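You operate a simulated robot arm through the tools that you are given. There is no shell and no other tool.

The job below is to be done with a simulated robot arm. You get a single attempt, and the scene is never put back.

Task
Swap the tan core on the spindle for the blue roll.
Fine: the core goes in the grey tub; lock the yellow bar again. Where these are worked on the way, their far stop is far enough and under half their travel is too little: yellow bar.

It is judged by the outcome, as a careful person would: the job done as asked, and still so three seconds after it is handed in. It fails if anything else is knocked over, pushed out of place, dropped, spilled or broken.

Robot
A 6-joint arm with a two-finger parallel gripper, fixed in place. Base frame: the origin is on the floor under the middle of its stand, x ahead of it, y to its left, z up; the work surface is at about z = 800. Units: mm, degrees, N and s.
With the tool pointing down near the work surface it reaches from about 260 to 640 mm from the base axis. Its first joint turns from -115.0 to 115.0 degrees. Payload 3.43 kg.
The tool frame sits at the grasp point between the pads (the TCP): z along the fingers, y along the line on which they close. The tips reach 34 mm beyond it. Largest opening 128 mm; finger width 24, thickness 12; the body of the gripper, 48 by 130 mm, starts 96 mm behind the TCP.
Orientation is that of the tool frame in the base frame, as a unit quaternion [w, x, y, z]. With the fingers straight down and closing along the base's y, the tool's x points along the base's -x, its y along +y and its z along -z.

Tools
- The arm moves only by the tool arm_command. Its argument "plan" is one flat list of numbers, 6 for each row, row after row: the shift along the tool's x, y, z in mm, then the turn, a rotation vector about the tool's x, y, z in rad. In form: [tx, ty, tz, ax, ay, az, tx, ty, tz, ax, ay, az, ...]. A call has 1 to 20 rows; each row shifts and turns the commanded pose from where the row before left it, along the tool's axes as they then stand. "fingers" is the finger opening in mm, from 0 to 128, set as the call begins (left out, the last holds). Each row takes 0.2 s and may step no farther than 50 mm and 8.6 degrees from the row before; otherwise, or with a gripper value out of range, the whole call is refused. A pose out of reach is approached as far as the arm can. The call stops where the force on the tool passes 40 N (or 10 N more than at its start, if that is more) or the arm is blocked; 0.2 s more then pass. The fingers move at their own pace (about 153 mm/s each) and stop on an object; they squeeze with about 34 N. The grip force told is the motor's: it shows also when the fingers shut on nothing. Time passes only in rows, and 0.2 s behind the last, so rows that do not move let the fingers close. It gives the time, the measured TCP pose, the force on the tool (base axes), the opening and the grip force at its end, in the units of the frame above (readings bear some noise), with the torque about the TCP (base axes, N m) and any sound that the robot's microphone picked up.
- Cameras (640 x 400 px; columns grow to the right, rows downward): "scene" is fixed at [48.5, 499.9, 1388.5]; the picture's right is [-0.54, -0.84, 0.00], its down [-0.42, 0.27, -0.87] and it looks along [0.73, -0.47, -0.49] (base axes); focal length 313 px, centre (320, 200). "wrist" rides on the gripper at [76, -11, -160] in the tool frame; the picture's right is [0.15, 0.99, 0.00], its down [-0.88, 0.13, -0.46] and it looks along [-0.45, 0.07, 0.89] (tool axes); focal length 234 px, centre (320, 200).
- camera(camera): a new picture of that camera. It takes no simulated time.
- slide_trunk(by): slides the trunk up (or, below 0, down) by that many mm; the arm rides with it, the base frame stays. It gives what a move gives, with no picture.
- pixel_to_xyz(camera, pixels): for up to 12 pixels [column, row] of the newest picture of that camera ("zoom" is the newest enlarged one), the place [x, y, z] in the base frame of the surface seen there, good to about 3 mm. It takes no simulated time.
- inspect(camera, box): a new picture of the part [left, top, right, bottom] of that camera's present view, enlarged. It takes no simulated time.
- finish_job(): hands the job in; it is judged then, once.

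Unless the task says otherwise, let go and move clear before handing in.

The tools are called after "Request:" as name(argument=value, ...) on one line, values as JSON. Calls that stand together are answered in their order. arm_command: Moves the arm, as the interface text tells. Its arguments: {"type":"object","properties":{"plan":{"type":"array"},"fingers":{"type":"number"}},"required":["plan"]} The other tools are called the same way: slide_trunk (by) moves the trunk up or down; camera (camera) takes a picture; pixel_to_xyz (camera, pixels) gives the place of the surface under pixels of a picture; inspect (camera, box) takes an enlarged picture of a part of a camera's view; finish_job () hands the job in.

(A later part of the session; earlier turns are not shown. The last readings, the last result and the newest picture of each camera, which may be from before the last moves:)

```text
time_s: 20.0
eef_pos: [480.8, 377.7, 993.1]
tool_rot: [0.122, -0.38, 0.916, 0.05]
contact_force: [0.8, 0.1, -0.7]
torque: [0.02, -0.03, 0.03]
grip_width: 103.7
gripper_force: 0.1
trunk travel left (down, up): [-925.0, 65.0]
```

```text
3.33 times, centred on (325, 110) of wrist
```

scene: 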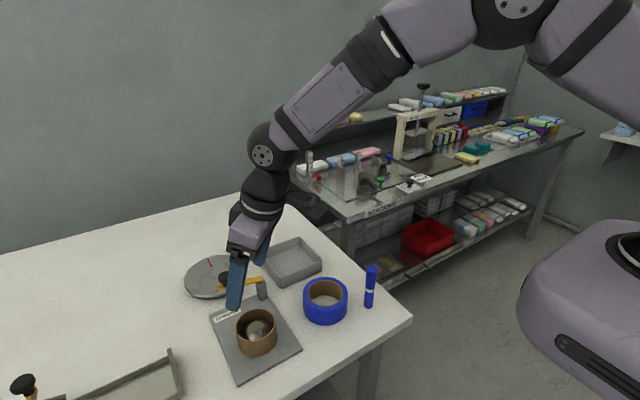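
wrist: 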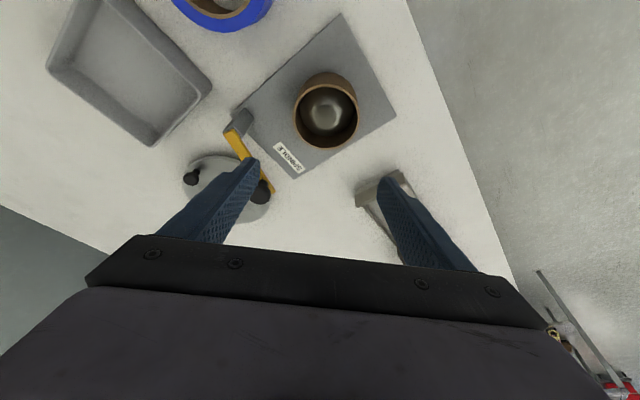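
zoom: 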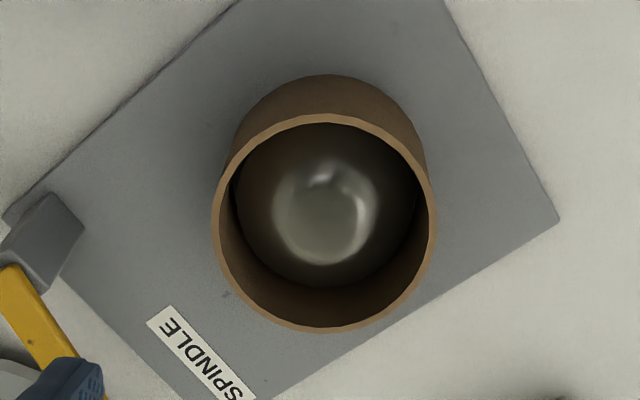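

Request:
pixel_to_xyz(camera="zoom", pixels=[[217, 215], [432, 215], [324, 119], [324, 328], [245, 150], [403, 150], [245, 293], [403, 293], [324, 210], [265, 220], [385, 220], [324, 275]])

```text
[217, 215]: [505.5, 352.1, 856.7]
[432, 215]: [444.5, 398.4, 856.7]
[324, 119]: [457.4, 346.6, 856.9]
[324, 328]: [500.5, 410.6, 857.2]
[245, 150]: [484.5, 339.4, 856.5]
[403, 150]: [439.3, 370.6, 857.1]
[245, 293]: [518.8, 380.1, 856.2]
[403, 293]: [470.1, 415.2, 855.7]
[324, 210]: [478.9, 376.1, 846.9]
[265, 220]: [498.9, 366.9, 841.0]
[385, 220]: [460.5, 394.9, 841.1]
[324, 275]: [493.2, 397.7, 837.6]
```

The rim fits a circle of about 80 mm centred at (478.5,377), with its top at z 856.5 and the spindle dome under it. I will go down to just above the rim first and check the straddle.

Request:
arm_command(plan=[9.9, 0.38, 28.8, 0, 0, 0, 9.9, 0.38, 28.8, 0, 0, 0, 9.9, 0.38, 28.8, 0, 0, 0])

Request:
camera(camera="wrist")

Request:
inspect(camera="scene", box=[200, 260, 310, 380])

```text
time_s: 20.8
eef_pos: [475.8, 374.8, 901.5]
tool_rot: [0.121, -0.38, 0.916, 0.051]
contact_force: [1.0, 0.8, 0.0]
torque: [-0.02, 0.02, 0.01]
grip_width: 103.7
gripper_force: 0.1
trunk travel left (down, up): [-925.0, 65.0]
```

```text
taken
```

wrist: 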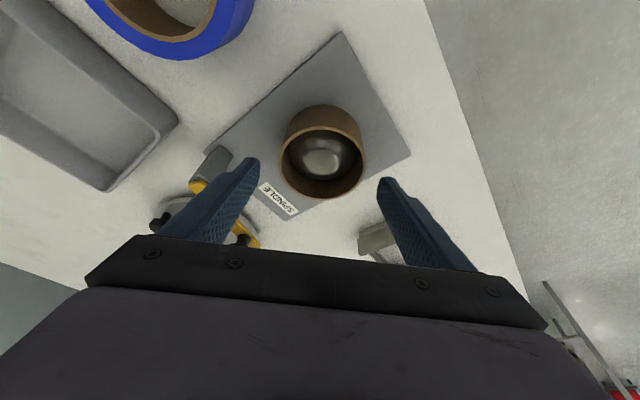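

```text
3.33 times, centred on (255, 320) of scene
```

zoom: 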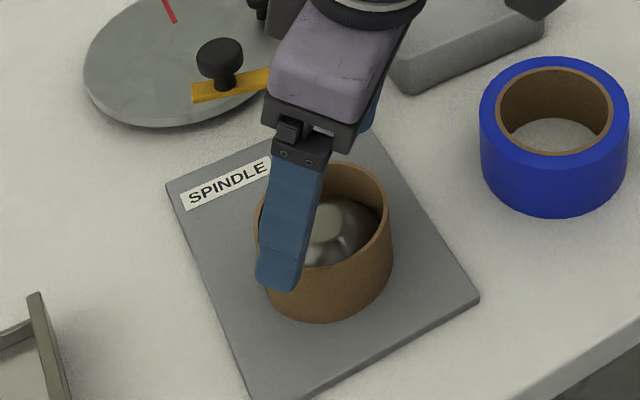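

The fingers straddle the core, tips above the rim. I will go down 50 mm and close.

Request:
arm_command(plan=[3.24, 0, 12.08, 0, 0, 0, 3.24, 0, 12.08, 0, 0, 0, 3.24, 0, 12.08, 0, 0, 0, 3.24, 0, 12.08, 0, 0, 0])

Request:
camera(camera="wrist")

```text
time_s: 21.8
eef_pos: [475.8, 374.2, 850.7]
tool_rot: [0.121, -0.379, 0.916, 0.05]
contact_force: [0.6, -0.2, 0.2]
torque: [0.01, 0.01, -0.01]
grip_width: 104.0
gripper_force: 0.0
trunk travel left (down, up): [-925.0, 65.0]
```

```text
taken
```

wrist: 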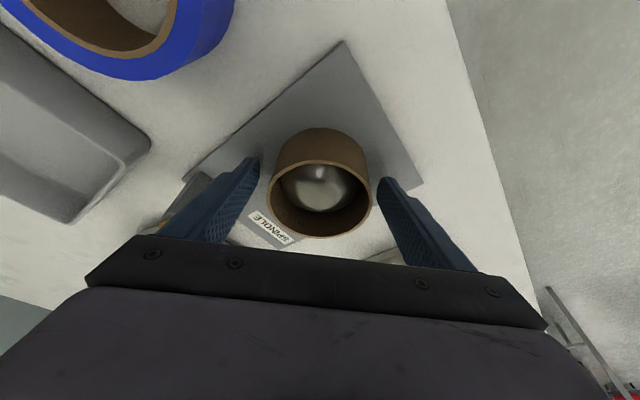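

No contact was met and the core sits between the fingers. I will close on it.

Request:
arm_command(plan=[0, 0, 0, 0, 0, 0, 0, 0, 0, 0, 0, 0, 0, 0, 0, 0, 0, 0], fingers=0)

Request:
camera(camera="wrist")

```text
time_s: 22.6
eef_pos: [474.8, 373.4, 851.2]
tool_rot: [0.12, -0.379, 0.916, 0.05]
contact_force: [0.6, -0.5, 0.1]
torque: [0.02, -0.04, 0.01]
grip_width: 82.8
gripper_force: 34.7
trunk travel left (down, up): [-925.0, 65.0]
```

```text
taken
```

wrist: 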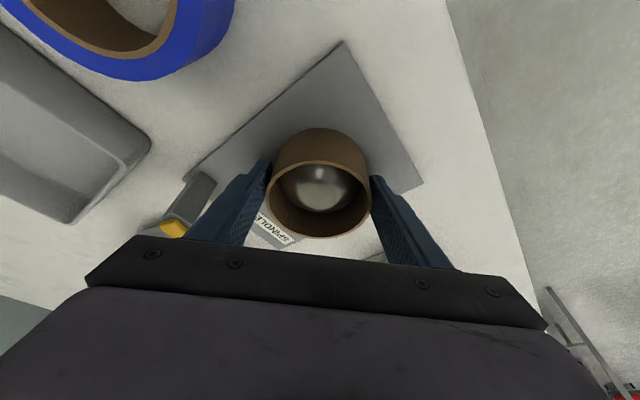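

The fingers hold the core at 82.8 mm. I will lift straight up slowly to see that it comes off freely.

Request:
arm_command(plan=[-2.07, 0, -7.73, 0, 0, 0, -2.07, 0, -7.73, 0, 0, 0, -2.59, 0, -9.66, 0, 0, 0, -2.59, 0, -9.66, 0, 0, 0])

Request:
camera(camera="wrist")

Request:
inspect(camera="scene", box=[200, 260, 310, 380])

```text
time_s: 23.6
eef_pos: [474.0, 373.8, 887.9]
tool_rot: [0.12, -0.38, 0.916, 0.05]
contact_force: [-0.8, 0.1, 0.4]
torque: [0.04, 0.01, 0.04]
grip_width: 82.7
gripper_force: 34.3
trunk travel left (down, up): [-925.0, 65.0]
```

```text
taken
```

wrist: 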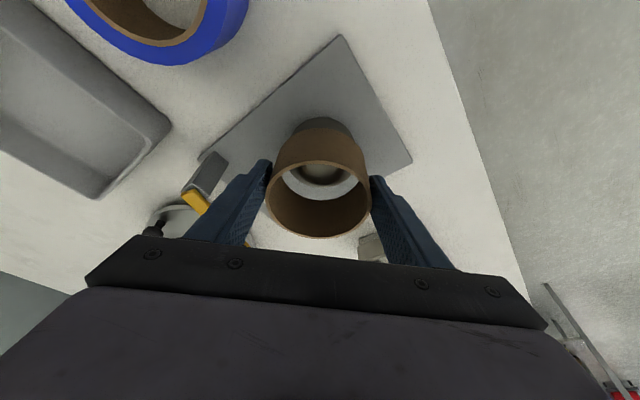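

```text
3.33 times, centred on (255, 320) of scene
```

zoom: 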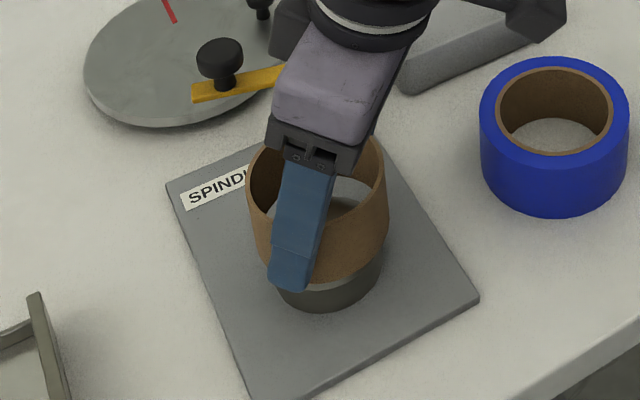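

The core slid off freely and the spindle is bare. I will lift higher and carry it over to above the tub centre.

Request:
arm_command(plan=[-9.7, 0, -36.2, 0, 0, 0, -9.7, 0, -36.2, 0, 0, 0, -0.34, -39.8, 0.09, 0, 0, 0, -0.34, -39.8, 0.09, 0, 0, 0, -0.34, -39.8, 0.09, 0, 0, 0, -0.34, -39.8, 0.09, 0, 0, 0, -0.34, -39.8, 0.09, 0, 0, 0, -0.34, -39.8, 0.09, 0, 0, 0])

Request:
camera(camera="wrist")

Request:
camera(camera="scene")

```text
time_s: 25.4
eef_pos: [645.6, 203.9, 959.7]
tool_rot: [0.121, -0.379, 0.916, 0.051]
contact_force: [0.6, -0.3, -0.1]
torque: [0.01, 0.03, -0.01]
grip_width: 82.4
gripper_force: 33.9
trunk travel left (down, up): [-925.0, 65.0]
```

```text
taken
```

wrist: 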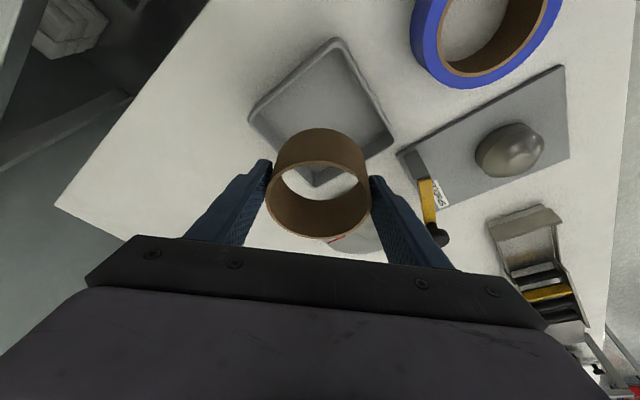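

```text
taken
```

scene: 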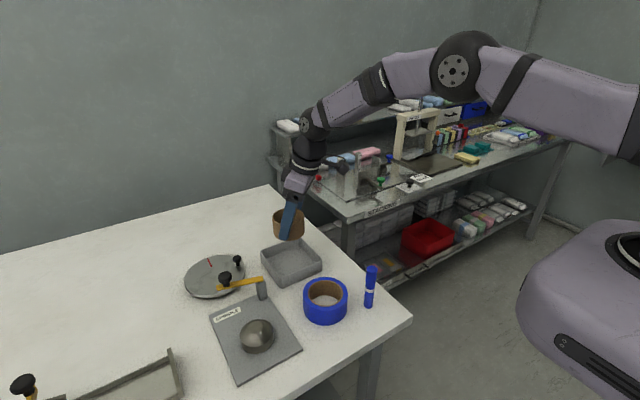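

The core hangs over the tub, at wrist (320,190). I will measure the core's rim against the tub rim before lowering.

Request:
pixel_to_xyz(camera="wrist", pixels=[[269, 190], [370, 190], [320, 161], [318, 236], [285, 168], [355, 168], [285, 228], [352, 228], [335, 40], [250, 113], [393, 143], [305, 95]])

Request:
inspect(camera="scene", box=[240, 190, 350, 290])

```text
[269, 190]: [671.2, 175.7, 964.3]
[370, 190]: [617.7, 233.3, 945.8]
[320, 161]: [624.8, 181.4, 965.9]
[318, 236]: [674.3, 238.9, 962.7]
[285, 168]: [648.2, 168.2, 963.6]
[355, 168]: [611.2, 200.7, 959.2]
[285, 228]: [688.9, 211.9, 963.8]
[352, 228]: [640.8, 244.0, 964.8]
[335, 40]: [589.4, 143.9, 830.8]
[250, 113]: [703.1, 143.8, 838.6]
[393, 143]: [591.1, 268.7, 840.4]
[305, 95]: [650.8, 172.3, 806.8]
```

```text
4.00 times, centred on (295, 240) of scene
```

zoom: 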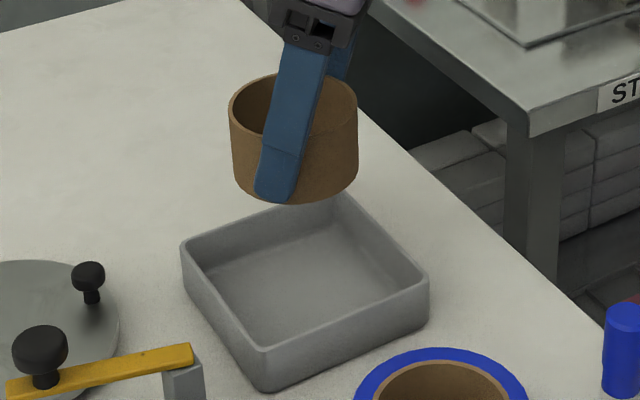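

The core is centred at about (648,208) against the tub centre (648,209.5), with its bottom near z 916. I will lower it 80 mm and check the clearance to the tub walls.

Request:
arm_command(plan=[6.45, 0.47, 25.9, 0, 0, 0, 6.45, 0.47, 25.9, 0, 0, 0, 6.45, 0.47, 25.9, 0, 0, 0])

Request:
camera(camera="wrist")

Request:
inspect(camera="scene", box=[240, 210, 350, 290])

```text
time_s: 26.2
eef_pos: [645.9, 208.4, 881.3]
tool_rot: [0.12, -0.379, 0.916, 0.05]
contact_force: [0.4, 0.3, -0.6]
torque: [0.0, -0.01, 0.02]
grip_width: 82.4
gripper_force: 34.2
trunk travel left (down, up): [-925.0, 65.0]
```

```text
taken
```

wrist: 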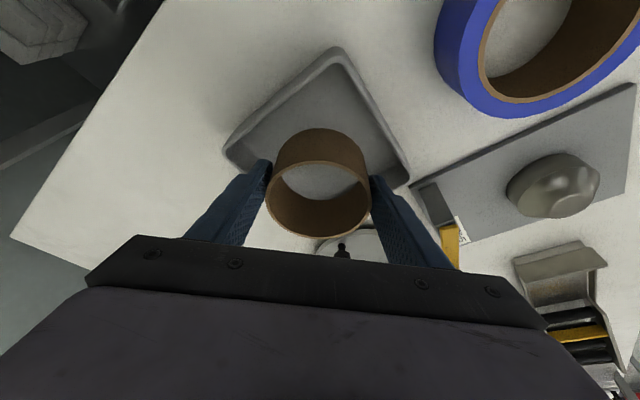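

```text
5.00 times, centred on (295, 250) of scene
```

zoom: 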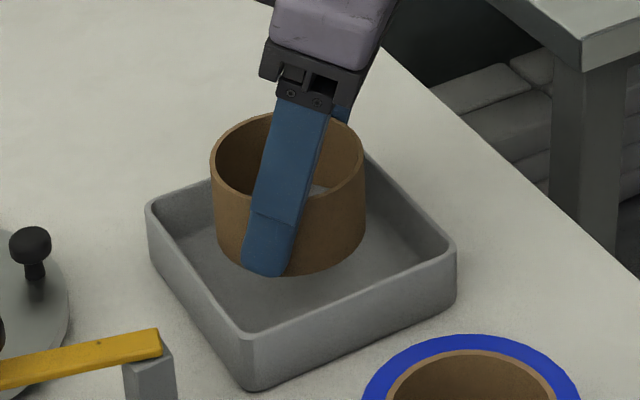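

The core is inside the tub outline with clear room on all sides. I will lower the last stretch slowly.

Request:
arm_command(plan=[2.33, 0, 8.7, 0, 0, 0, 2.33, 0, 8.7, 0, 0, 0, 2.0, 0, 7.6, 0, 0, 0, 0.52, 0, 1.93, 0, 0, 0])

Request:
inspect(camera="scene", box=[240, 210, 350, 290])

```text
time_s: 27.2
eef_pos: [644.7, 206.9, 855.5]
tool_rot: [0.121, -0.379, 0.916, 0.05]
contact_force: [-0.7, 0.7, -0.4]
torque: [-0.02, -0.01, -0.01]
grip_width: 82.4
gripper_force: 33.9
trunk travel left (down, up): [-925.0, 65.0]
```

```text
5.00 times, centred on (295, 250) of scene
```

zoom: 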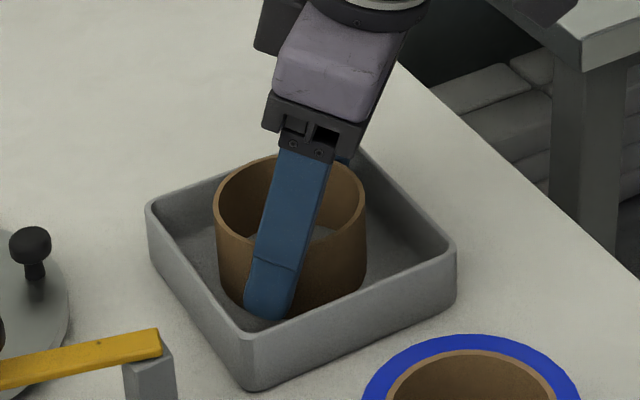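

No contact yet, and the core bottom is about 7 mm above the tub floor. I will creep down until it touches.

Request:
arm_command(plan=[0.26, 0, 0.97, 0, 0, 0, 0.26, 0, 0.97, 0, 0, 0, 0.26, 0, 0.97, 0, 0, 0, 0.26, 0, 0.97, 0, 0, 0, 0.26, 0, 0.97, 0, 0, 0])

```text
time_s: 28.4
eef_pos: [644.9, 208.0, 849.6]
tool_rot: [0.121, -0.38, 0.916, 0.05]
contact_force: [-1.0, 0.0, -0.1]
torque: [0.0, -0.01, 0.01]
grip_width: 82.4
gripper_force: 33.7
trunk travel left (down, up): [-925.0, 65.0]
```

Request:
arm_command(plan=[0.26, 0, 0.97, 0, 0, 0, 0.26, 0, 0.97, 0, 0, 0, 0, 0, 0, 0, 0, 0])

Request:
inspect(camera="scene", box=[255, 220, 335, 280])

```text
time_s: 29.2
eef_pos: [643.7, 207.1, 848.0]
tool_rot: [0.121, -0.38, 0.916, 0.05]
contact_force: [-0.5, 1.1, 1.7]
torque: [0.09, 0.08, -0.02]
grip_width: 82.5
gripper_force: 34.3
trunk travel left (down, up): [-925.0, 65.0]
```

```text
6.67 times, centred on (295, 250) of scene
```

zoom: 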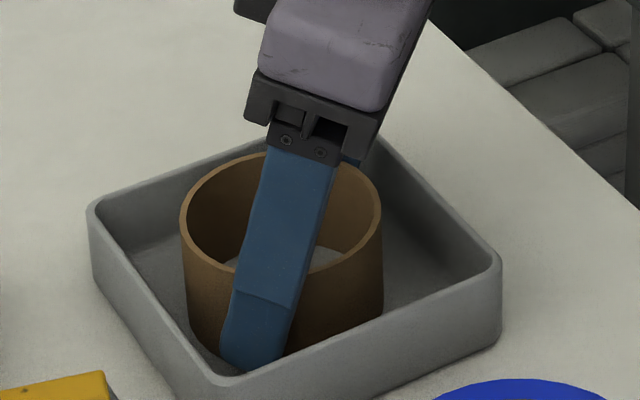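

A first touch shows (1.7 N upward, with a little torque), so the core rests on the tub floor. I will open to 94 mm, which stays inside the tub along the diagonal.

Request:
arm_command(plan=[0.13, 0, 0.5, 0, 0, 0])

Request:
arm_command(plan=[0, 0, 0, 0, 0, 0, 0, 0, 0, 0, 0, 0], fingers=94)

Request:
inspect(camera="scene", box=[255, 220, 335, 280])

Request:
camera(camera="wrist")

```text
time_s: 29.6
eef_pos: [644.0, 208.1, 848.8]
tool_rot: [0.122, -0.379, 0.916, 0.05]
contact_force: [-0.1, -0.3, 3.9]
torque: [0.0, 0.1, 0.0]
grip_width: 82.3
gripper_force: 33.8
trunk travel left (down, up): [-925.0, 65.0]
```

```text
time_s: 30.2
eef_pos: [644.4, 207.4, 846.6]
tool_rot: [0.12, -0.379, 0.916, 0.05]
contact_force: [0.3, 0.6, -0.2]
torque: [-0.03, 0.01, 0.0]
grip_width: 93.8
gripper_force: 0.1
trunk travel left (down, up): [-925.0, 65.0]
```

```text
6.67 times, centred on (295, 250) of scene
```

zoom: 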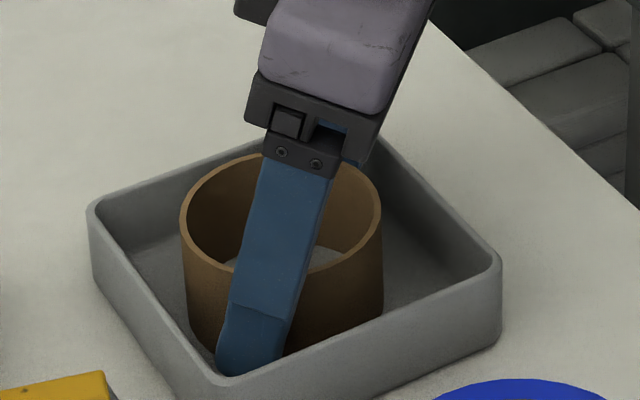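

```text
taken
```

wrist: 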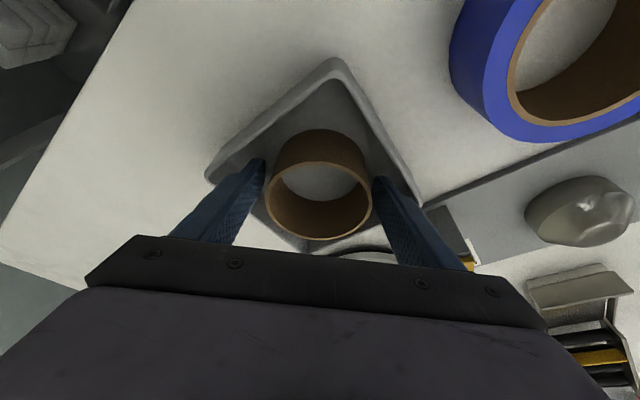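

The core stands free in the tub and the fingers are open. I will rise straight up, come back over the blue roll, and square the tool upright.

Request:
arm_command(plan=[-2.6, 0, -9.7, 0, 0, 0, -2.6, 0, -9.7, 0, 0, 0, -7.12, 0, -26.6, 0, 0, 0, -7.12, 0, -26.6, 0, 0, 0, -7.12, 0, -26.6, 0, 0, 0, -7.12, 0, -26.6, 0, 0, 0])

Request:
arm_command(plan=[29, 30, -7.8, 0, 0, 0, 29, 30, -7.8, 0, 0, 0, 29, 30, -7.8, 0, 0, 0, 29, 30, -7.8, 0, 0, 0, 0, 0, 0, 0, 0.1309, 0, 0, 0, 0, 0, 0.1309, 0, 0, 0, 0, 0, 0, 0.1309, 0, 0, 0, 0, 0, 0.1309, 0, 0, 0, 0, 0, 0.1309, 0, 0, 0, 0, 0, 0.1309, 0, 0, 0, 0, 0, 0.1309, 0, 0, 0, 0, 0, 0.1309])

Request:
camera(camera="wrist")

Request:
camera(camera="scene")

```text
time_s: 31.6
eef_pos: [645.4, 209.7, 976.9]
tool_rot: [0.12, -0.379, 0.916, 0.049]
contact_force: [0.0, -0.2, -0.2]
torque: [-0.03, -0.05, -0.03]
grip_width: 94.0
gripper_force: 0.1
trunk travel left (down, up): [-925.0, 65.0]
```

```text
time_s: 34.2
eef_pos: [475.1, 207.0, 977.1]
tool_rot: [-0.001, 0.001, 1.0, 0.0]
contact_force: [-0.8, -0.1, -0.3]
torque: [0.03, 0.03, 0.0]
grip_width: 94.3
gripper_force: 0.0
trunk travel left (down, up): [-925.0, 65.0]
```

```text
taken
```

wrist: 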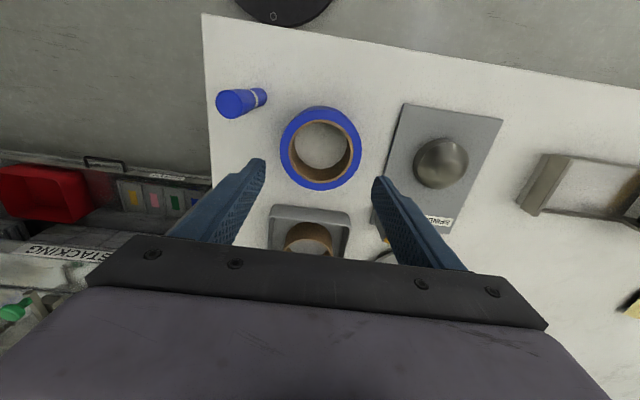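

```text
taken
```

scene: 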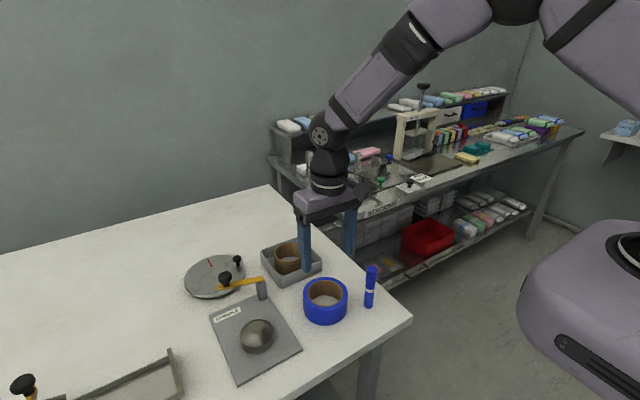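

The core stands in the tub, the tool is upright over the roll, and the spindle is bare. I will measure the roll (wrist 321,148), the bare spindle (441,163) and the marker closely.

Request:
inspect(camera="wrist", box=[265, 95, 375, 200])

Request:
pixel_to_xyz(camera="wrist", pixels=[[416, 162], [466, 162], [441, 140], [441, 184], [441, 160], [402, 103], [502, 121], [235, 103], [262, 97], [360, 165], [282, 150], [320, 108]])

```text
3.81 times, centred on (320, 148) of wrist
```

zoom: 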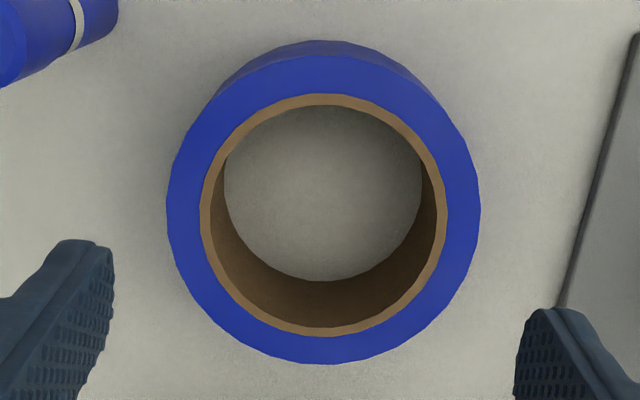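

```text
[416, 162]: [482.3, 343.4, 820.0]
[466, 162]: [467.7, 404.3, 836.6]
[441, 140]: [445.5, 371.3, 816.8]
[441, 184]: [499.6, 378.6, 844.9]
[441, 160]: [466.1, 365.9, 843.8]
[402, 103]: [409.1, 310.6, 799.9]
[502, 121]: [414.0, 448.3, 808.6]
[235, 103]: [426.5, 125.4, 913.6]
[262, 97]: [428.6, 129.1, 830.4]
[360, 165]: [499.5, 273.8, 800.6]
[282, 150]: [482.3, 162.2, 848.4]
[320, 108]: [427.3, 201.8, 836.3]
```

Request:
pixel_to_xyz(camera="zoom", pixels=[[172, 210], [476, 210], [324, 62], [324, 360], [216, 104], [430, 104], [216, 315], [430, 315], [206, 212], [443, 212], [324, 98], [324, 332]])

Request:
inspect(camera="wrist", box=[385, 95, 505, 235])

```text
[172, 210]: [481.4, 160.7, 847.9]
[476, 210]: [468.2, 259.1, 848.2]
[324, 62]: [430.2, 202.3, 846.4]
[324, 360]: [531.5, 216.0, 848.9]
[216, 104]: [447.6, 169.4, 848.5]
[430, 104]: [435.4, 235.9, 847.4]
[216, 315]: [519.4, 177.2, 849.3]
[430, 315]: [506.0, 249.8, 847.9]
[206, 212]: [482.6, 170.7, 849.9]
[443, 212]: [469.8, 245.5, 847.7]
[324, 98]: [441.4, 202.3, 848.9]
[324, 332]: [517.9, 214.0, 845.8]
```

```text
2.86 times, centred on (445, 165) of wrist
```

zoom: 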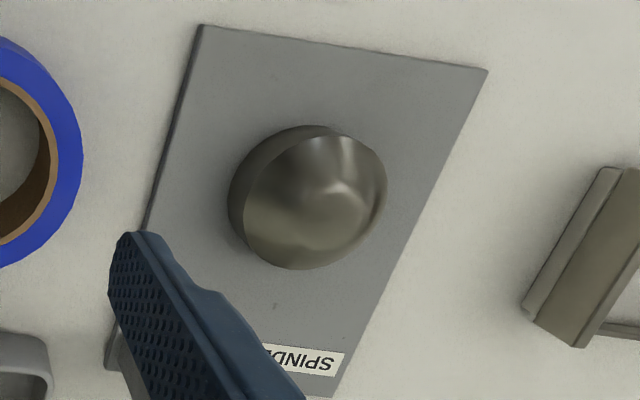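

The roll is about 103 mm across, centred at (477.5,209) with its top at z 848, and the upright marker at (426,120) stays clear of the fingers' path. I will open to 126 mm and go down to just above the roll.

Request:
arm_command(plan=[-0.8, 0.67, 29, 0, 0, 0, -0.8, 0.67, 29, 0, 0, 0, -0.8, 0.67, 29, 0, 0, 0], fingers=126)

Request:
camera(camera="wrist")

Request:
inspect(camera="scene", box=[270, 230, 400, 340])

```text
time_s: 35.0
eef_pos: [479.4, 210.0, 889.8]
tool_rot: [0.0, 0.001, 1.0, 0.0]
contact_force: [0.2, -0.2, -0.4]
torque: [-0.01, -0.01, 0.0]
grip_width: 126.0
gripper_force: 0.0
trunk travel left (down, up): [-925.0, 65.0]
```

```text
taken
```

wrist: 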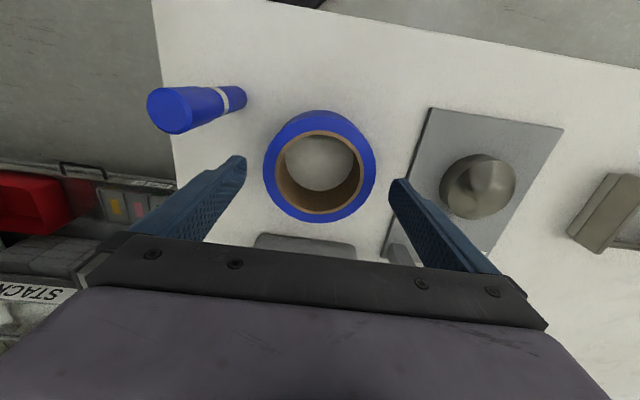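

```text
3.64 times, centred on (335, 285) of scene
```

zoom: 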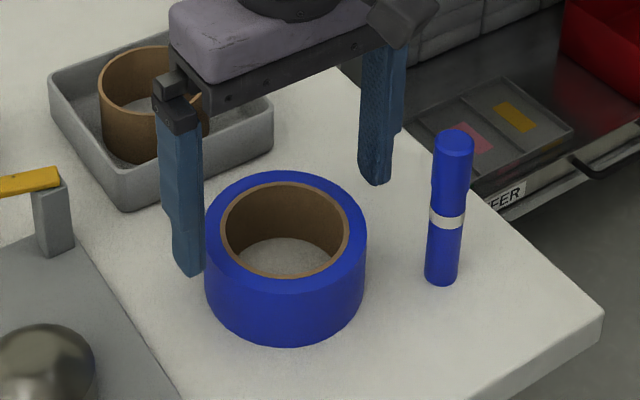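

The fingers straddle the roll with the marker well clear. I will go down 44 mm and close on the roll.

Request:
arm_command(plan=[0, 0, 11, 0, 0, 0, 0, 0, 11, 0, 0, 0, 0, 0, 11, 0, 0, 0, 0, 0, 11, 0, 0, 0])

Request:
arm_command(plan=[0, 0, 0, 0, 0, 0, 0, 0, 0, 0, 0, 0, 0, 0, 0, 0, 0, 0], fingers=0)

Request:
camera(camera="wrist")

Request:
inspect(camera="scene", box=[270, 230, 400, 340])

```text
time_s: 36.0
eef_pos: [478.4, 210.2, 847.5]
tool_rot: [0.0, 0.0, 1.0, 0.0]
contact_force: [0.3, 0.5, 0.0]
torque: [0.0, 0.02, -0.01]
grip_width: 126.0
gripper_force: 0.2
trunk travel left (down, up): [-925.0, 65.0]
```

```text
time_s: 36.8
eef_pos: [477.7, 211.9, 847.1]
tool_rot: [0.0, 0.0, 1.0, 0.0]
contact_force: [-0.9, -0.1, 0.4]
torque: [0.0, 0.01, 0.0]
grip_width: 107.4
gripper_force: 34.2
trunk travel left (down, up): [-925.0, 65.0]
```

```text
taken
```

wrist: 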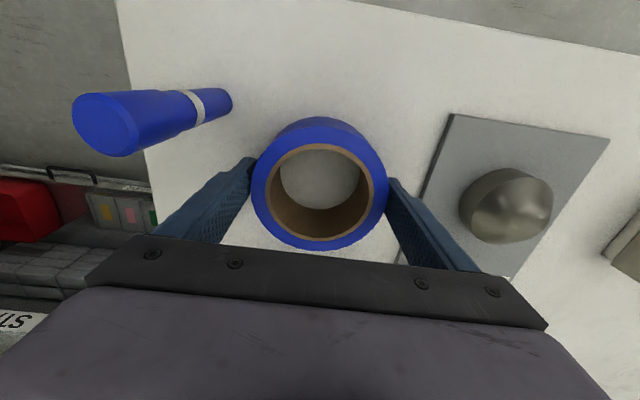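

```text
3.64 times, centred on (335, 285) of scene
```

zoom: 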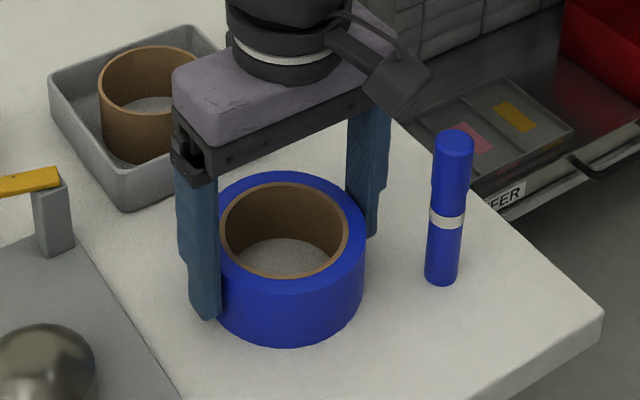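

The fingers hold the roll at 107.4 mm. I will lift it straight up and check that it hangs level.

Request:
arm_command(plan=[0, 0, -8, 0, 0, 0, 0, 0, -12, 0, 0, 0, 0, 0, -20, 0, 0, 0, 0, 0, -25, 0, 0, 0, 0, 0, -25, 0, 0, 0])

Request:
camera(camera="wrist")

Request:
inspect(camera="wrist", box=[230, 100, 410, 260])

Request:
camera(camera="scene")

```text
time_s: 38.0
eef_pos: [476.3, 210.3, 936.8]
tool_rot: [0.0, 0.0, 1.0, 0.0]
contact_force: [-0.6, -0.5, -0.3]
torque: [0.01, -0.02, -0.03]
grip_width: 107.1
gripper_force: 34.0
trunk travel left (down, up): [-925.0, 65.0]
```

```text
taken
```

wrist: 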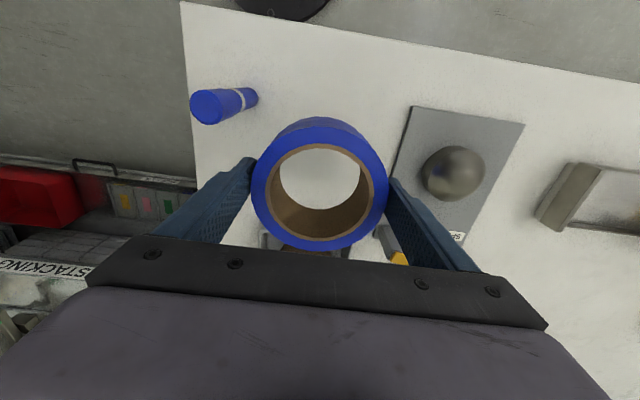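

```text
2.50 times, centred on (320, 180) of wrist
```

zoom: 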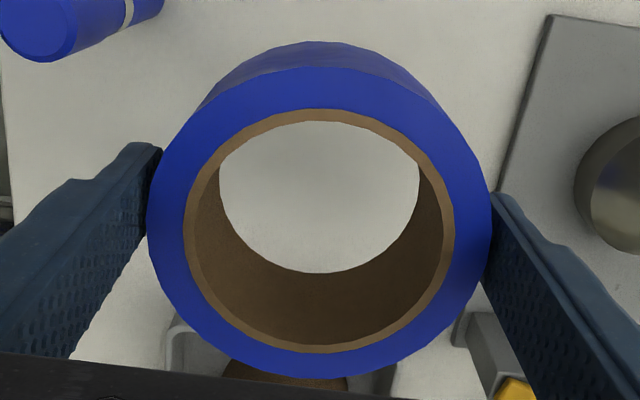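

```text
taken
```

scene: 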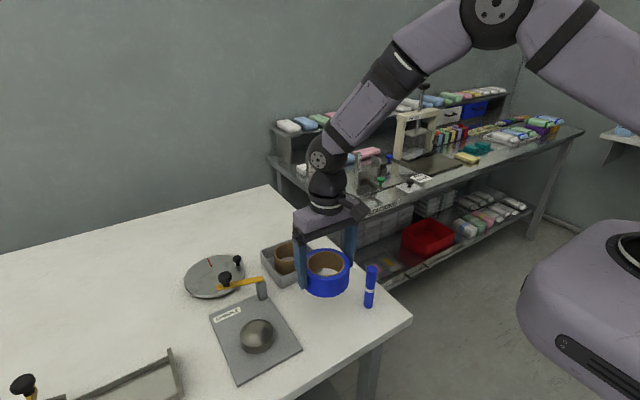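

The roll hangs level. I will measure its rim relative to the tool so that I can centre it over the spindle, and measure the bare spindle dome again.

Request:
pixel_to_xyz(camera="zoom", pixels=[[190, 230], [450, 230], [319, 114], [319, 349], [228, 142], [412, 142], [228, 320], [412, 320], [319, 85], [319, 365], [165, 225], [475, 225]])

Request:
pixel_to_xyz(camera="wrist", pixels=[[423, 172], [484, 172], [455, 146], [453, 199], [453, 172], [435, 155], [472, 155], [435, 190], [472, 190]])

Request:
inspect(camera="wrist", box=[390, 100, 530, 240])

```text
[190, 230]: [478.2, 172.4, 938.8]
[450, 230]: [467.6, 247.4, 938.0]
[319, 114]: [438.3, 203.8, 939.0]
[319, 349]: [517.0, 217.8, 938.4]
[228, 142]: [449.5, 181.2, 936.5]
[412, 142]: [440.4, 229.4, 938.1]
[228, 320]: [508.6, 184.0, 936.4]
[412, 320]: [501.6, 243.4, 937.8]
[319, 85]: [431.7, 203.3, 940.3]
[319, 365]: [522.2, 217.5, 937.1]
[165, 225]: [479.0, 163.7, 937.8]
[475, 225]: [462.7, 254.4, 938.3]
```

```text
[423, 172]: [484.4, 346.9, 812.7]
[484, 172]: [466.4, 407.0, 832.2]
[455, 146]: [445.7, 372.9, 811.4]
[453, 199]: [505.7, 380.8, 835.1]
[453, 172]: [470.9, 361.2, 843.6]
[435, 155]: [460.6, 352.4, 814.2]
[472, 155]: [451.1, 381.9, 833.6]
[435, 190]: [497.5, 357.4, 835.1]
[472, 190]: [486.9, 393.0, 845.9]
```

```text
2.86 times, centred on (460, 170) of wrist
```

zoom: 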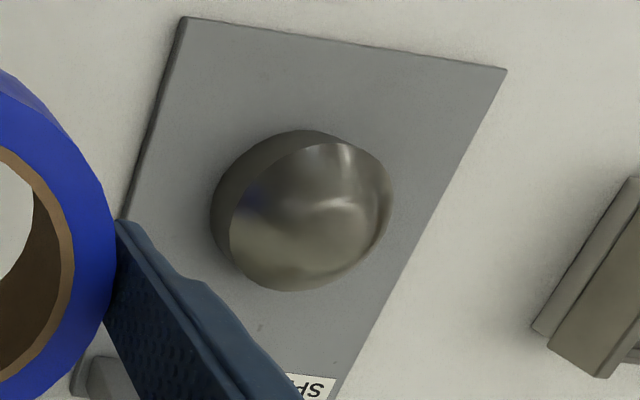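

The roll centre lies within about 1 mm of the tool axis, and the spindle centre reads near (478.5,377.3). I will carry the roll across at this height (bottom at z≈890) to above the spindle and check through its hole.

Request:
arm_command(plan=[-0.6, 33.4, 0, 0, 0, 0, -0.6, 33.4, 0, 0, 0, 0, -0.6, 33.4, 0, 0, 0, 0, -0.6, 33.4, 0, 0, 0, 0, -0.6, 33.4, 0, 0, 0, 0, 0, 0, 0, 0, 0, 0])

Request:
camera(camera="wrist")

Request:
inspect(camera="wrist", box=[230, 100, 410, 260])

Request:
inspect(camera="scene", box=[190, 240, 320, 370])

```text
time_s: 39.4
eef_pos: [479.2, 378.8, 937.4]
tool_rot: [-0.001, 0.0, 1.0, 0.0]
contact_force: [-0.4, -0.3, -1.6]
torque: [0.02, 0.02, -0.01]
grip_width: 107.3
gripper_force: 33.5
trunk travel left (down, up): [-925.0, 65.0]
```

```text
taken
```

wrist: 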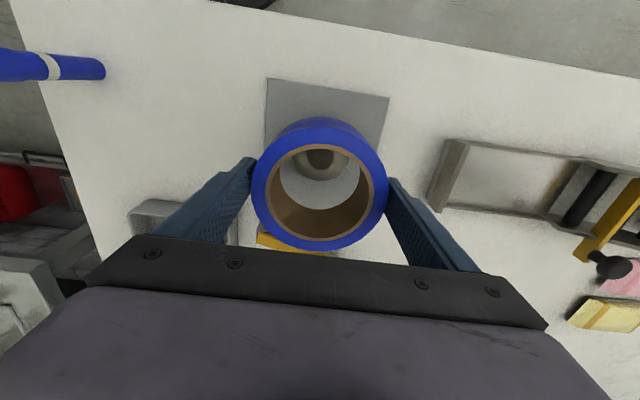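

```text
2.50 times, centred on (320, 180) of wrist
```

zoom: 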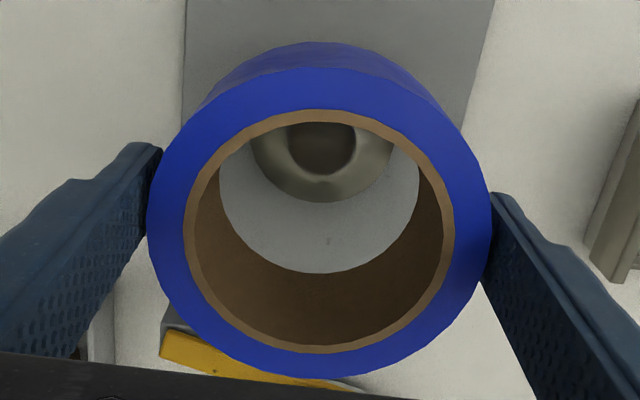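

```text
3.08 times, centred on (255, 305) of scene
```

zoom: 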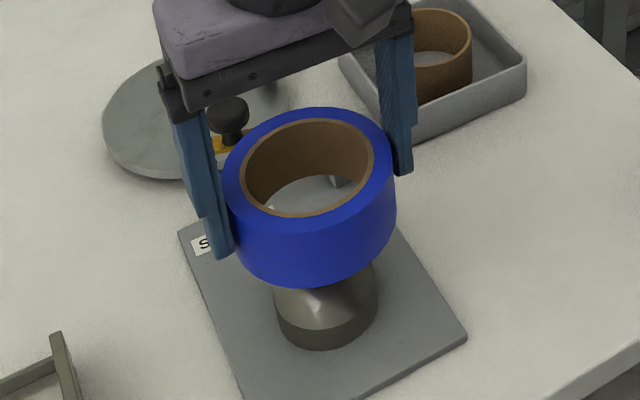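

Through the hole the spindle dome is visible at zoom (320,160). I will measure the roll ring and the visible spindle from this same view to compare their centres.

Request:
pixel_to_xyz(camera="zoom", pixels=[[190, 230], [450, 230], [319, 114], [319, 349], [228, 142], [412, 142], [228, 320], [412, 320], [319, 198], [260, 160], [386, 160], [320, 145]])

Request:
pixel_to_xyz(camera="scene", pixels=[[245, 305], [278, 305], [262, 318], [250, 316], [273, 315], [262, 300]])

```text
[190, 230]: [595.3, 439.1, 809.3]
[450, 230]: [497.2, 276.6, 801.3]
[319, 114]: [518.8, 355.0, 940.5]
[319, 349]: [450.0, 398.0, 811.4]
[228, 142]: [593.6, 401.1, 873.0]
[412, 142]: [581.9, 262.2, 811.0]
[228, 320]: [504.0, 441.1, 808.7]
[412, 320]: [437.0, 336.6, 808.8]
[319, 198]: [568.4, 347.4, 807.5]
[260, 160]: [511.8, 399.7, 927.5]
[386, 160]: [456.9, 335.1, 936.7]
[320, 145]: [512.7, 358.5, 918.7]
```

```text
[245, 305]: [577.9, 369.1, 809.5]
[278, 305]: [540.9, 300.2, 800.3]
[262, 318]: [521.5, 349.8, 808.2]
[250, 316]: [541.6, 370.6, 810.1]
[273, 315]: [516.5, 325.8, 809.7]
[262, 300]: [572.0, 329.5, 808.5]
```

The newest zoom was the scene one, so those numbers do not apply. I will retake the wrist zoom and measure it.

Request:
inspect(camera="wrist", box=[230, 100, 410, 260])

Request:
pixel_to_xyz(camera="zoom", pixels=[[190, 230], [450, 230], [319, 114], [319, 349], [228, 142], [412, 142], [228, 320], [412, 320], [319, 198], [258, 160], [386, 160], [320, 145]])

```text
2.50 times, centred on (320, 180) of wrist
```

zoom: 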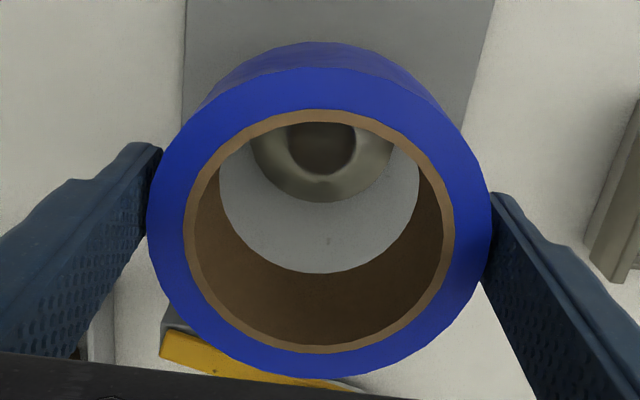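

```text
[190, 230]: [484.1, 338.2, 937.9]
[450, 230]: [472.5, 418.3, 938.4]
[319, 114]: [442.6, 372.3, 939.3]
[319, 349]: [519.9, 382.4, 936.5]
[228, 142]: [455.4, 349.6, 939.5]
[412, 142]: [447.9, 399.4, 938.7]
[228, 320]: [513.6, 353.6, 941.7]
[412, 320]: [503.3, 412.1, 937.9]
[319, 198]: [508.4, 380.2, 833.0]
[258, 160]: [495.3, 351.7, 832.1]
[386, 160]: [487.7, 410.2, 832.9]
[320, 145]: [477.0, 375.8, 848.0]
```

The roll reads (480,378) and the spindle about (477.5,377.7), so I will shift 1.5 mm back and lower to just above the dome. Then I will go down slowly and watch the force.

Request:
arm_command(plan=[0.75, -0.35, 17, 0, 0, 0, 0.75, -0.35, 17, 0, 0, 0])

Request:
arm_command(plan=[0, 0, 4, 0, 0, 0, 0, 0, 4, 0, 0, 0, 0, 0, 4, 0, 0, 0, 0, 0, 4, 0, 0, 0])

Request:
inspect(camera="wrist", box=[230, 100, 410, 260])

Request:
inspect(camera="scene", box=[190, 240, 320, 370])

```text
time_s: 40.0
eef_pos: [479.3, 377.8, 902.2]
tool_rot: [0.0, 0.0, 1.0, -0.001]
contact_force: [-0.5, -0.7, -1.5]
torque: [0.01, -0.01, -0.02]
grip_width: 107.3
gripper_force: 34.0
trunk travel left (down, up): [-925.0, 65.0]
```

```text
time_s: 41.0
eef_pos: [477.4, 376.4, 885.5]
tool_rot: [0.0, 0.0, 1.0, 0.0]
contact_force: [-0.8, -0.2, -0.4]
torque: [0.01, -0.01, 0.02]
grip_width: 107.5
gripper_force: 34.1
trunk travel left (down, up): [-925.0, 65.0]
```

```text
2.50 times, centred on (320, 180) of wrist
```

zoom: 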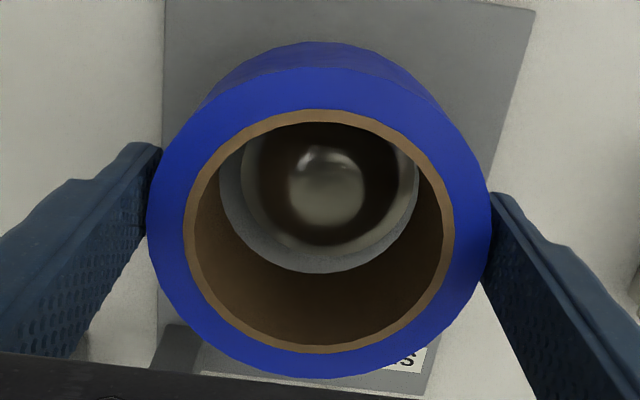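

```text
3.08 times, centred on (255, 305) of scene
```

zoom: 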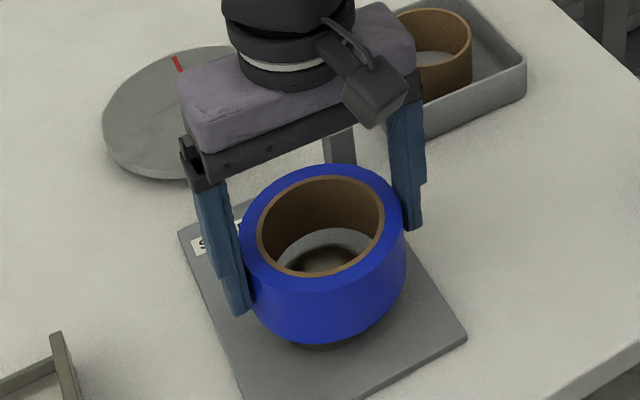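

The roll bottom is at about z 838, already around the dome without force, but the spindle sits to the right in the hole (gap 24 px left, about 3 px right). I will measure that offset.

Request:
inspect(camera="wrist", box=[275, 140, 365, 220])

```text
5.00 times, centred on (320, 180) of wrist
```

zoom: 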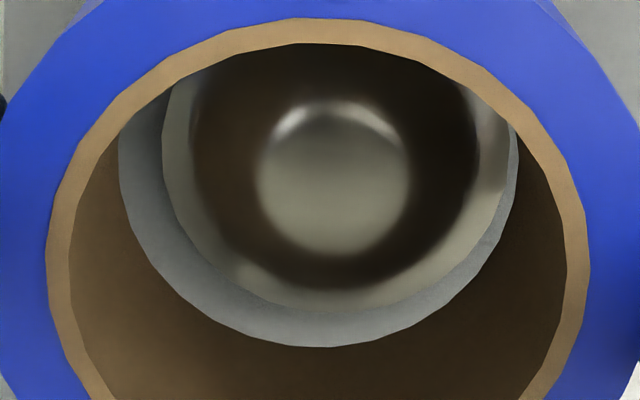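

In this zoom the hole's lower edge spans x 118–518 while the dome spans about 162–515, so the spindle is some 3.6 mm toward +y of the roll. I will check with measured points before correcting.

Request:
pixel_to_xyz(camera="zoom", pixels=[[170, 150], [505, 150], [335, 305], [200, 230], [470, 230], [332, 180], [122, 190], [516, 190], [58, 260], [578, 260], [320, 30], [140, 200]])

```text
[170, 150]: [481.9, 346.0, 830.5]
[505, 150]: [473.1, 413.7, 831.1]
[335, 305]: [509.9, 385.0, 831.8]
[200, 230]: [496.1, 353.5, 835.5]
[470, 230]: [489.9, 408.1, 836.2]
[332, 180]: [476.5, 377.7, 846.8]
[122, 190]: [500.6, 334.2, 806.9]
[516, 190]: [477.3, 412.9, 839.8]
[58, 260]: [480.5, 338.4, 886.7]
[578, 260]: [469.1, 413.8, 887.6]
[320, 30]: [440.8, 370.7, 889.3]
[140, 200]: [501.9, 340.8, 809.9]
```

The dome centre reads (477.5,380) and the roll's ring y≈376, so I will shift the roll 3.6 mm toward +y and check again.

Request:
arm_command(plan=[0, 1.8, 0, 0, 0, 0, 0, 1.8, 0, 0, 0, 0, 0, 0, 0, 0, 0, 0])

Request:
inspect(camera="wrist", box=[275, 140, 365, 220])

```text
time_s: 41.8
eef_pos: [479.1, 381.5, 886.3]
tool_rot: [0.0, 0.0, 1.0, 0.0]
contact_force: [0.4, 0.8, -1.5]
torque: [-0.03, -0.01, 0.01]
grip_width: 107.4
gripper_force: 34.3
trunk travel left (down, up): [-925.0, 65.0]
```

```text
5.00 times, centred on (320, 180) of wrist
```

zoom: 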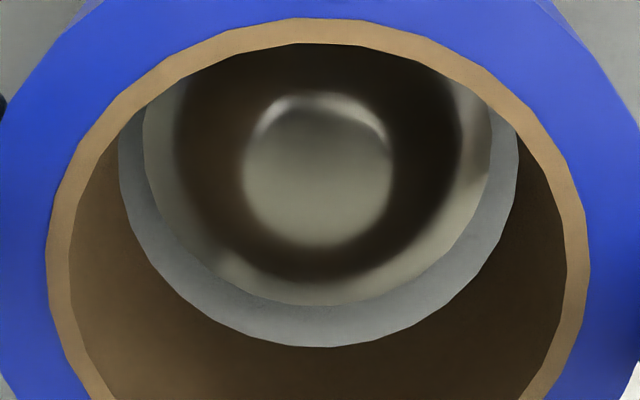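

The dome is now centred in the hole (25 px and 26 px gaps). I will shift 1 mm back in x and lower slowly down the spindle.

Request:
arm_command(plan=[1, 0, 3, 0, 0, 0, 0, 0, 3, 0, 0, 0, 0, 0, 3, 0, 0, 0, 0, 0, 3, 0, 0, 0, 0, 0, 3, 0, 0, 0, 0, 0, 3, 0, 0, 0, 0, 0, 3, 0, 0, 0, 0, 0, 3, 0, 0, 0])

Request:
inspect(camera="wrist", box=[230, 100, 410, 260])

Request:
inspect(camera="scene", box=[190, 240, 320, 370])

```text
time_s: 43.6
eef_pos: [477.7, 382.2, 863.3]
tool_rot: [0.0, 0.001, 1.0, 0.0]
contact_force: [0.0, 0.1, -1.7]
torque: [0.0, 0.0, -0.01]
grip_width: 107.4
gripper_force: 34.2
trunk travel left (down, up): [-925.0, 65.0]
```

```text
2.50 times, centred on (320, 180) of wrist
```

zoom: 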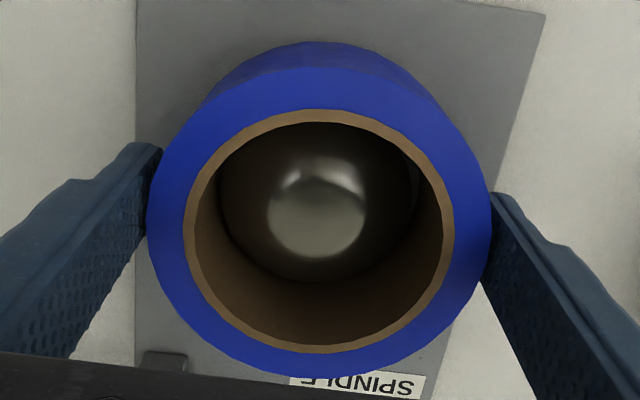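

```text
3.08 times, centred on (255, 305) of scene
```

zoom: 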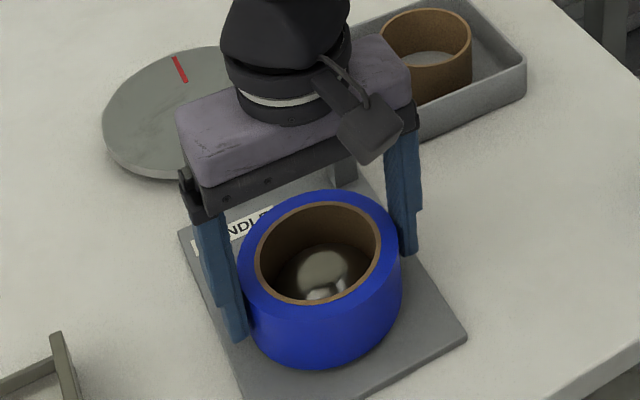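

The roll goes down over the spindle without force, its bottom now at z≈816. I will creep down the last 8 mm until it rests on the plate.

Request:
arm_command(plan=[0, 0, 1.5, 0, 0, 0, 0, 0, 1.5, 0, 0, 0, 0, 0, 1.5, 0, 0, 0, 0, 0, 1, 0, 0, 0, 0, 0, 0, 0, 0, 0])

Request:
arm_command(plan=[0, 0, 1, 0, 0, 0, 0, 0, 1, 0, 0, 0, 0, 0, 0, 0, 0, 0])

```text
time_s: 44.8
eef_pos: [478.3, 379.9, 856.6]
tool_rot: [0.0, 0.0, 1.0, -0.001]
contact_force: [-0.7, -0.5, -2.6]
torque: [-0.02, 0.02, 0.01]
grip_width: 107.4
gripper_force: 34.0
trunk travel left (down, up): [-925.0, 65.0]
```

```text
time_s: 45.6
eef_pos: [478.8, 381.8, 855.2]
tool_rot: [0.0, 0.0, 1.0, 0.0]
contact_force: [0.2, 1.0, -0.1]
torque: [-0.08, -0.04, 0.0]
grip_width: 107.3
gripper_force: 34.1
trunk travel left (down, up): [-925.0, 65.0]
```

The weight reading has gone from −2.6 to −0.1 N, so the roll is touching down. I will go 1 mm more to confirm.

Request:
arm_command(plan=[0, 0, 1, 0, 0, 0, 0, 0, 0, 0, 0, 0])

Request:
inspect(camera="scene", box=[210, 280, 310, 380])

```text
time_s: 46.2
eef_pos: [479.0, 381.2, 854.6]
tool_rot: [0.002, 0.0, 1.0, 0.001]
contact_force: [2.9, -0.6, 6.8]
torque: [-0.36, 0.16, 0.14]
grip_width: 107.6
gripper_force: 34.2
trunk travel left (down, up): [-925.0, 65.0]
```

```text
4.00 times, centred on (260, 330) of scene
```

zoom: 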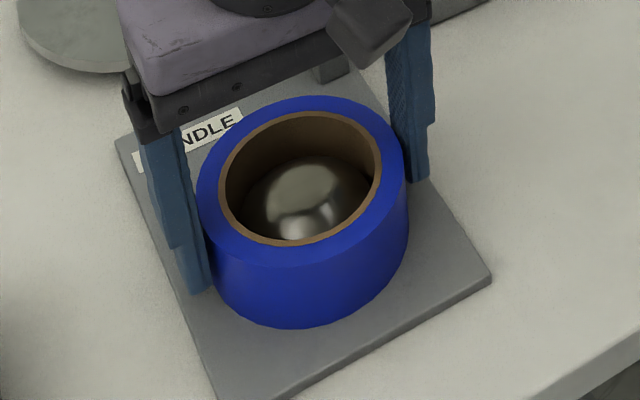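

The roll is seated (6.8 N upward). Before opening wide, I will check what stands on the +y side of the finger.

Request:
camera(camera="wrist")

Request:
pixel_to_xyz(camera="wrist", pixels=[[480, 150], [500, 170], [520, 200], [450, 200], [440, 240], [470, 230]])

```text
taken
```

wrist: 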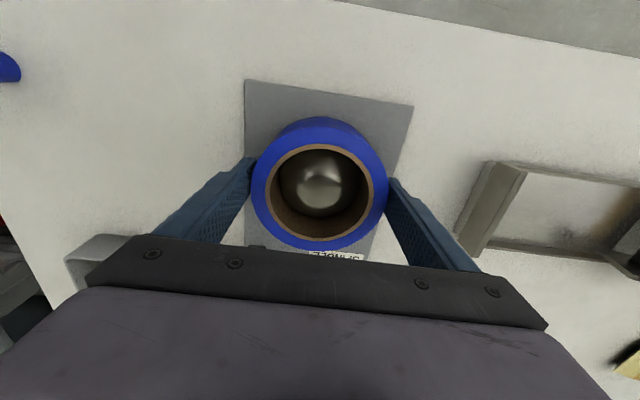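

```text
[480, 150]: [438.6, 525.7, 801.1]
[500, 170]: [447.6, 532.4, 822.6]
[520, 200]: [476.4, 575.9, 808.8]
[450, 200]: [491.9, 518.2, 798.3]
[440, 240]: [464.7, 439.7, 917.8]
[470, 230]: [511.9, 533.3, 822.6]
```

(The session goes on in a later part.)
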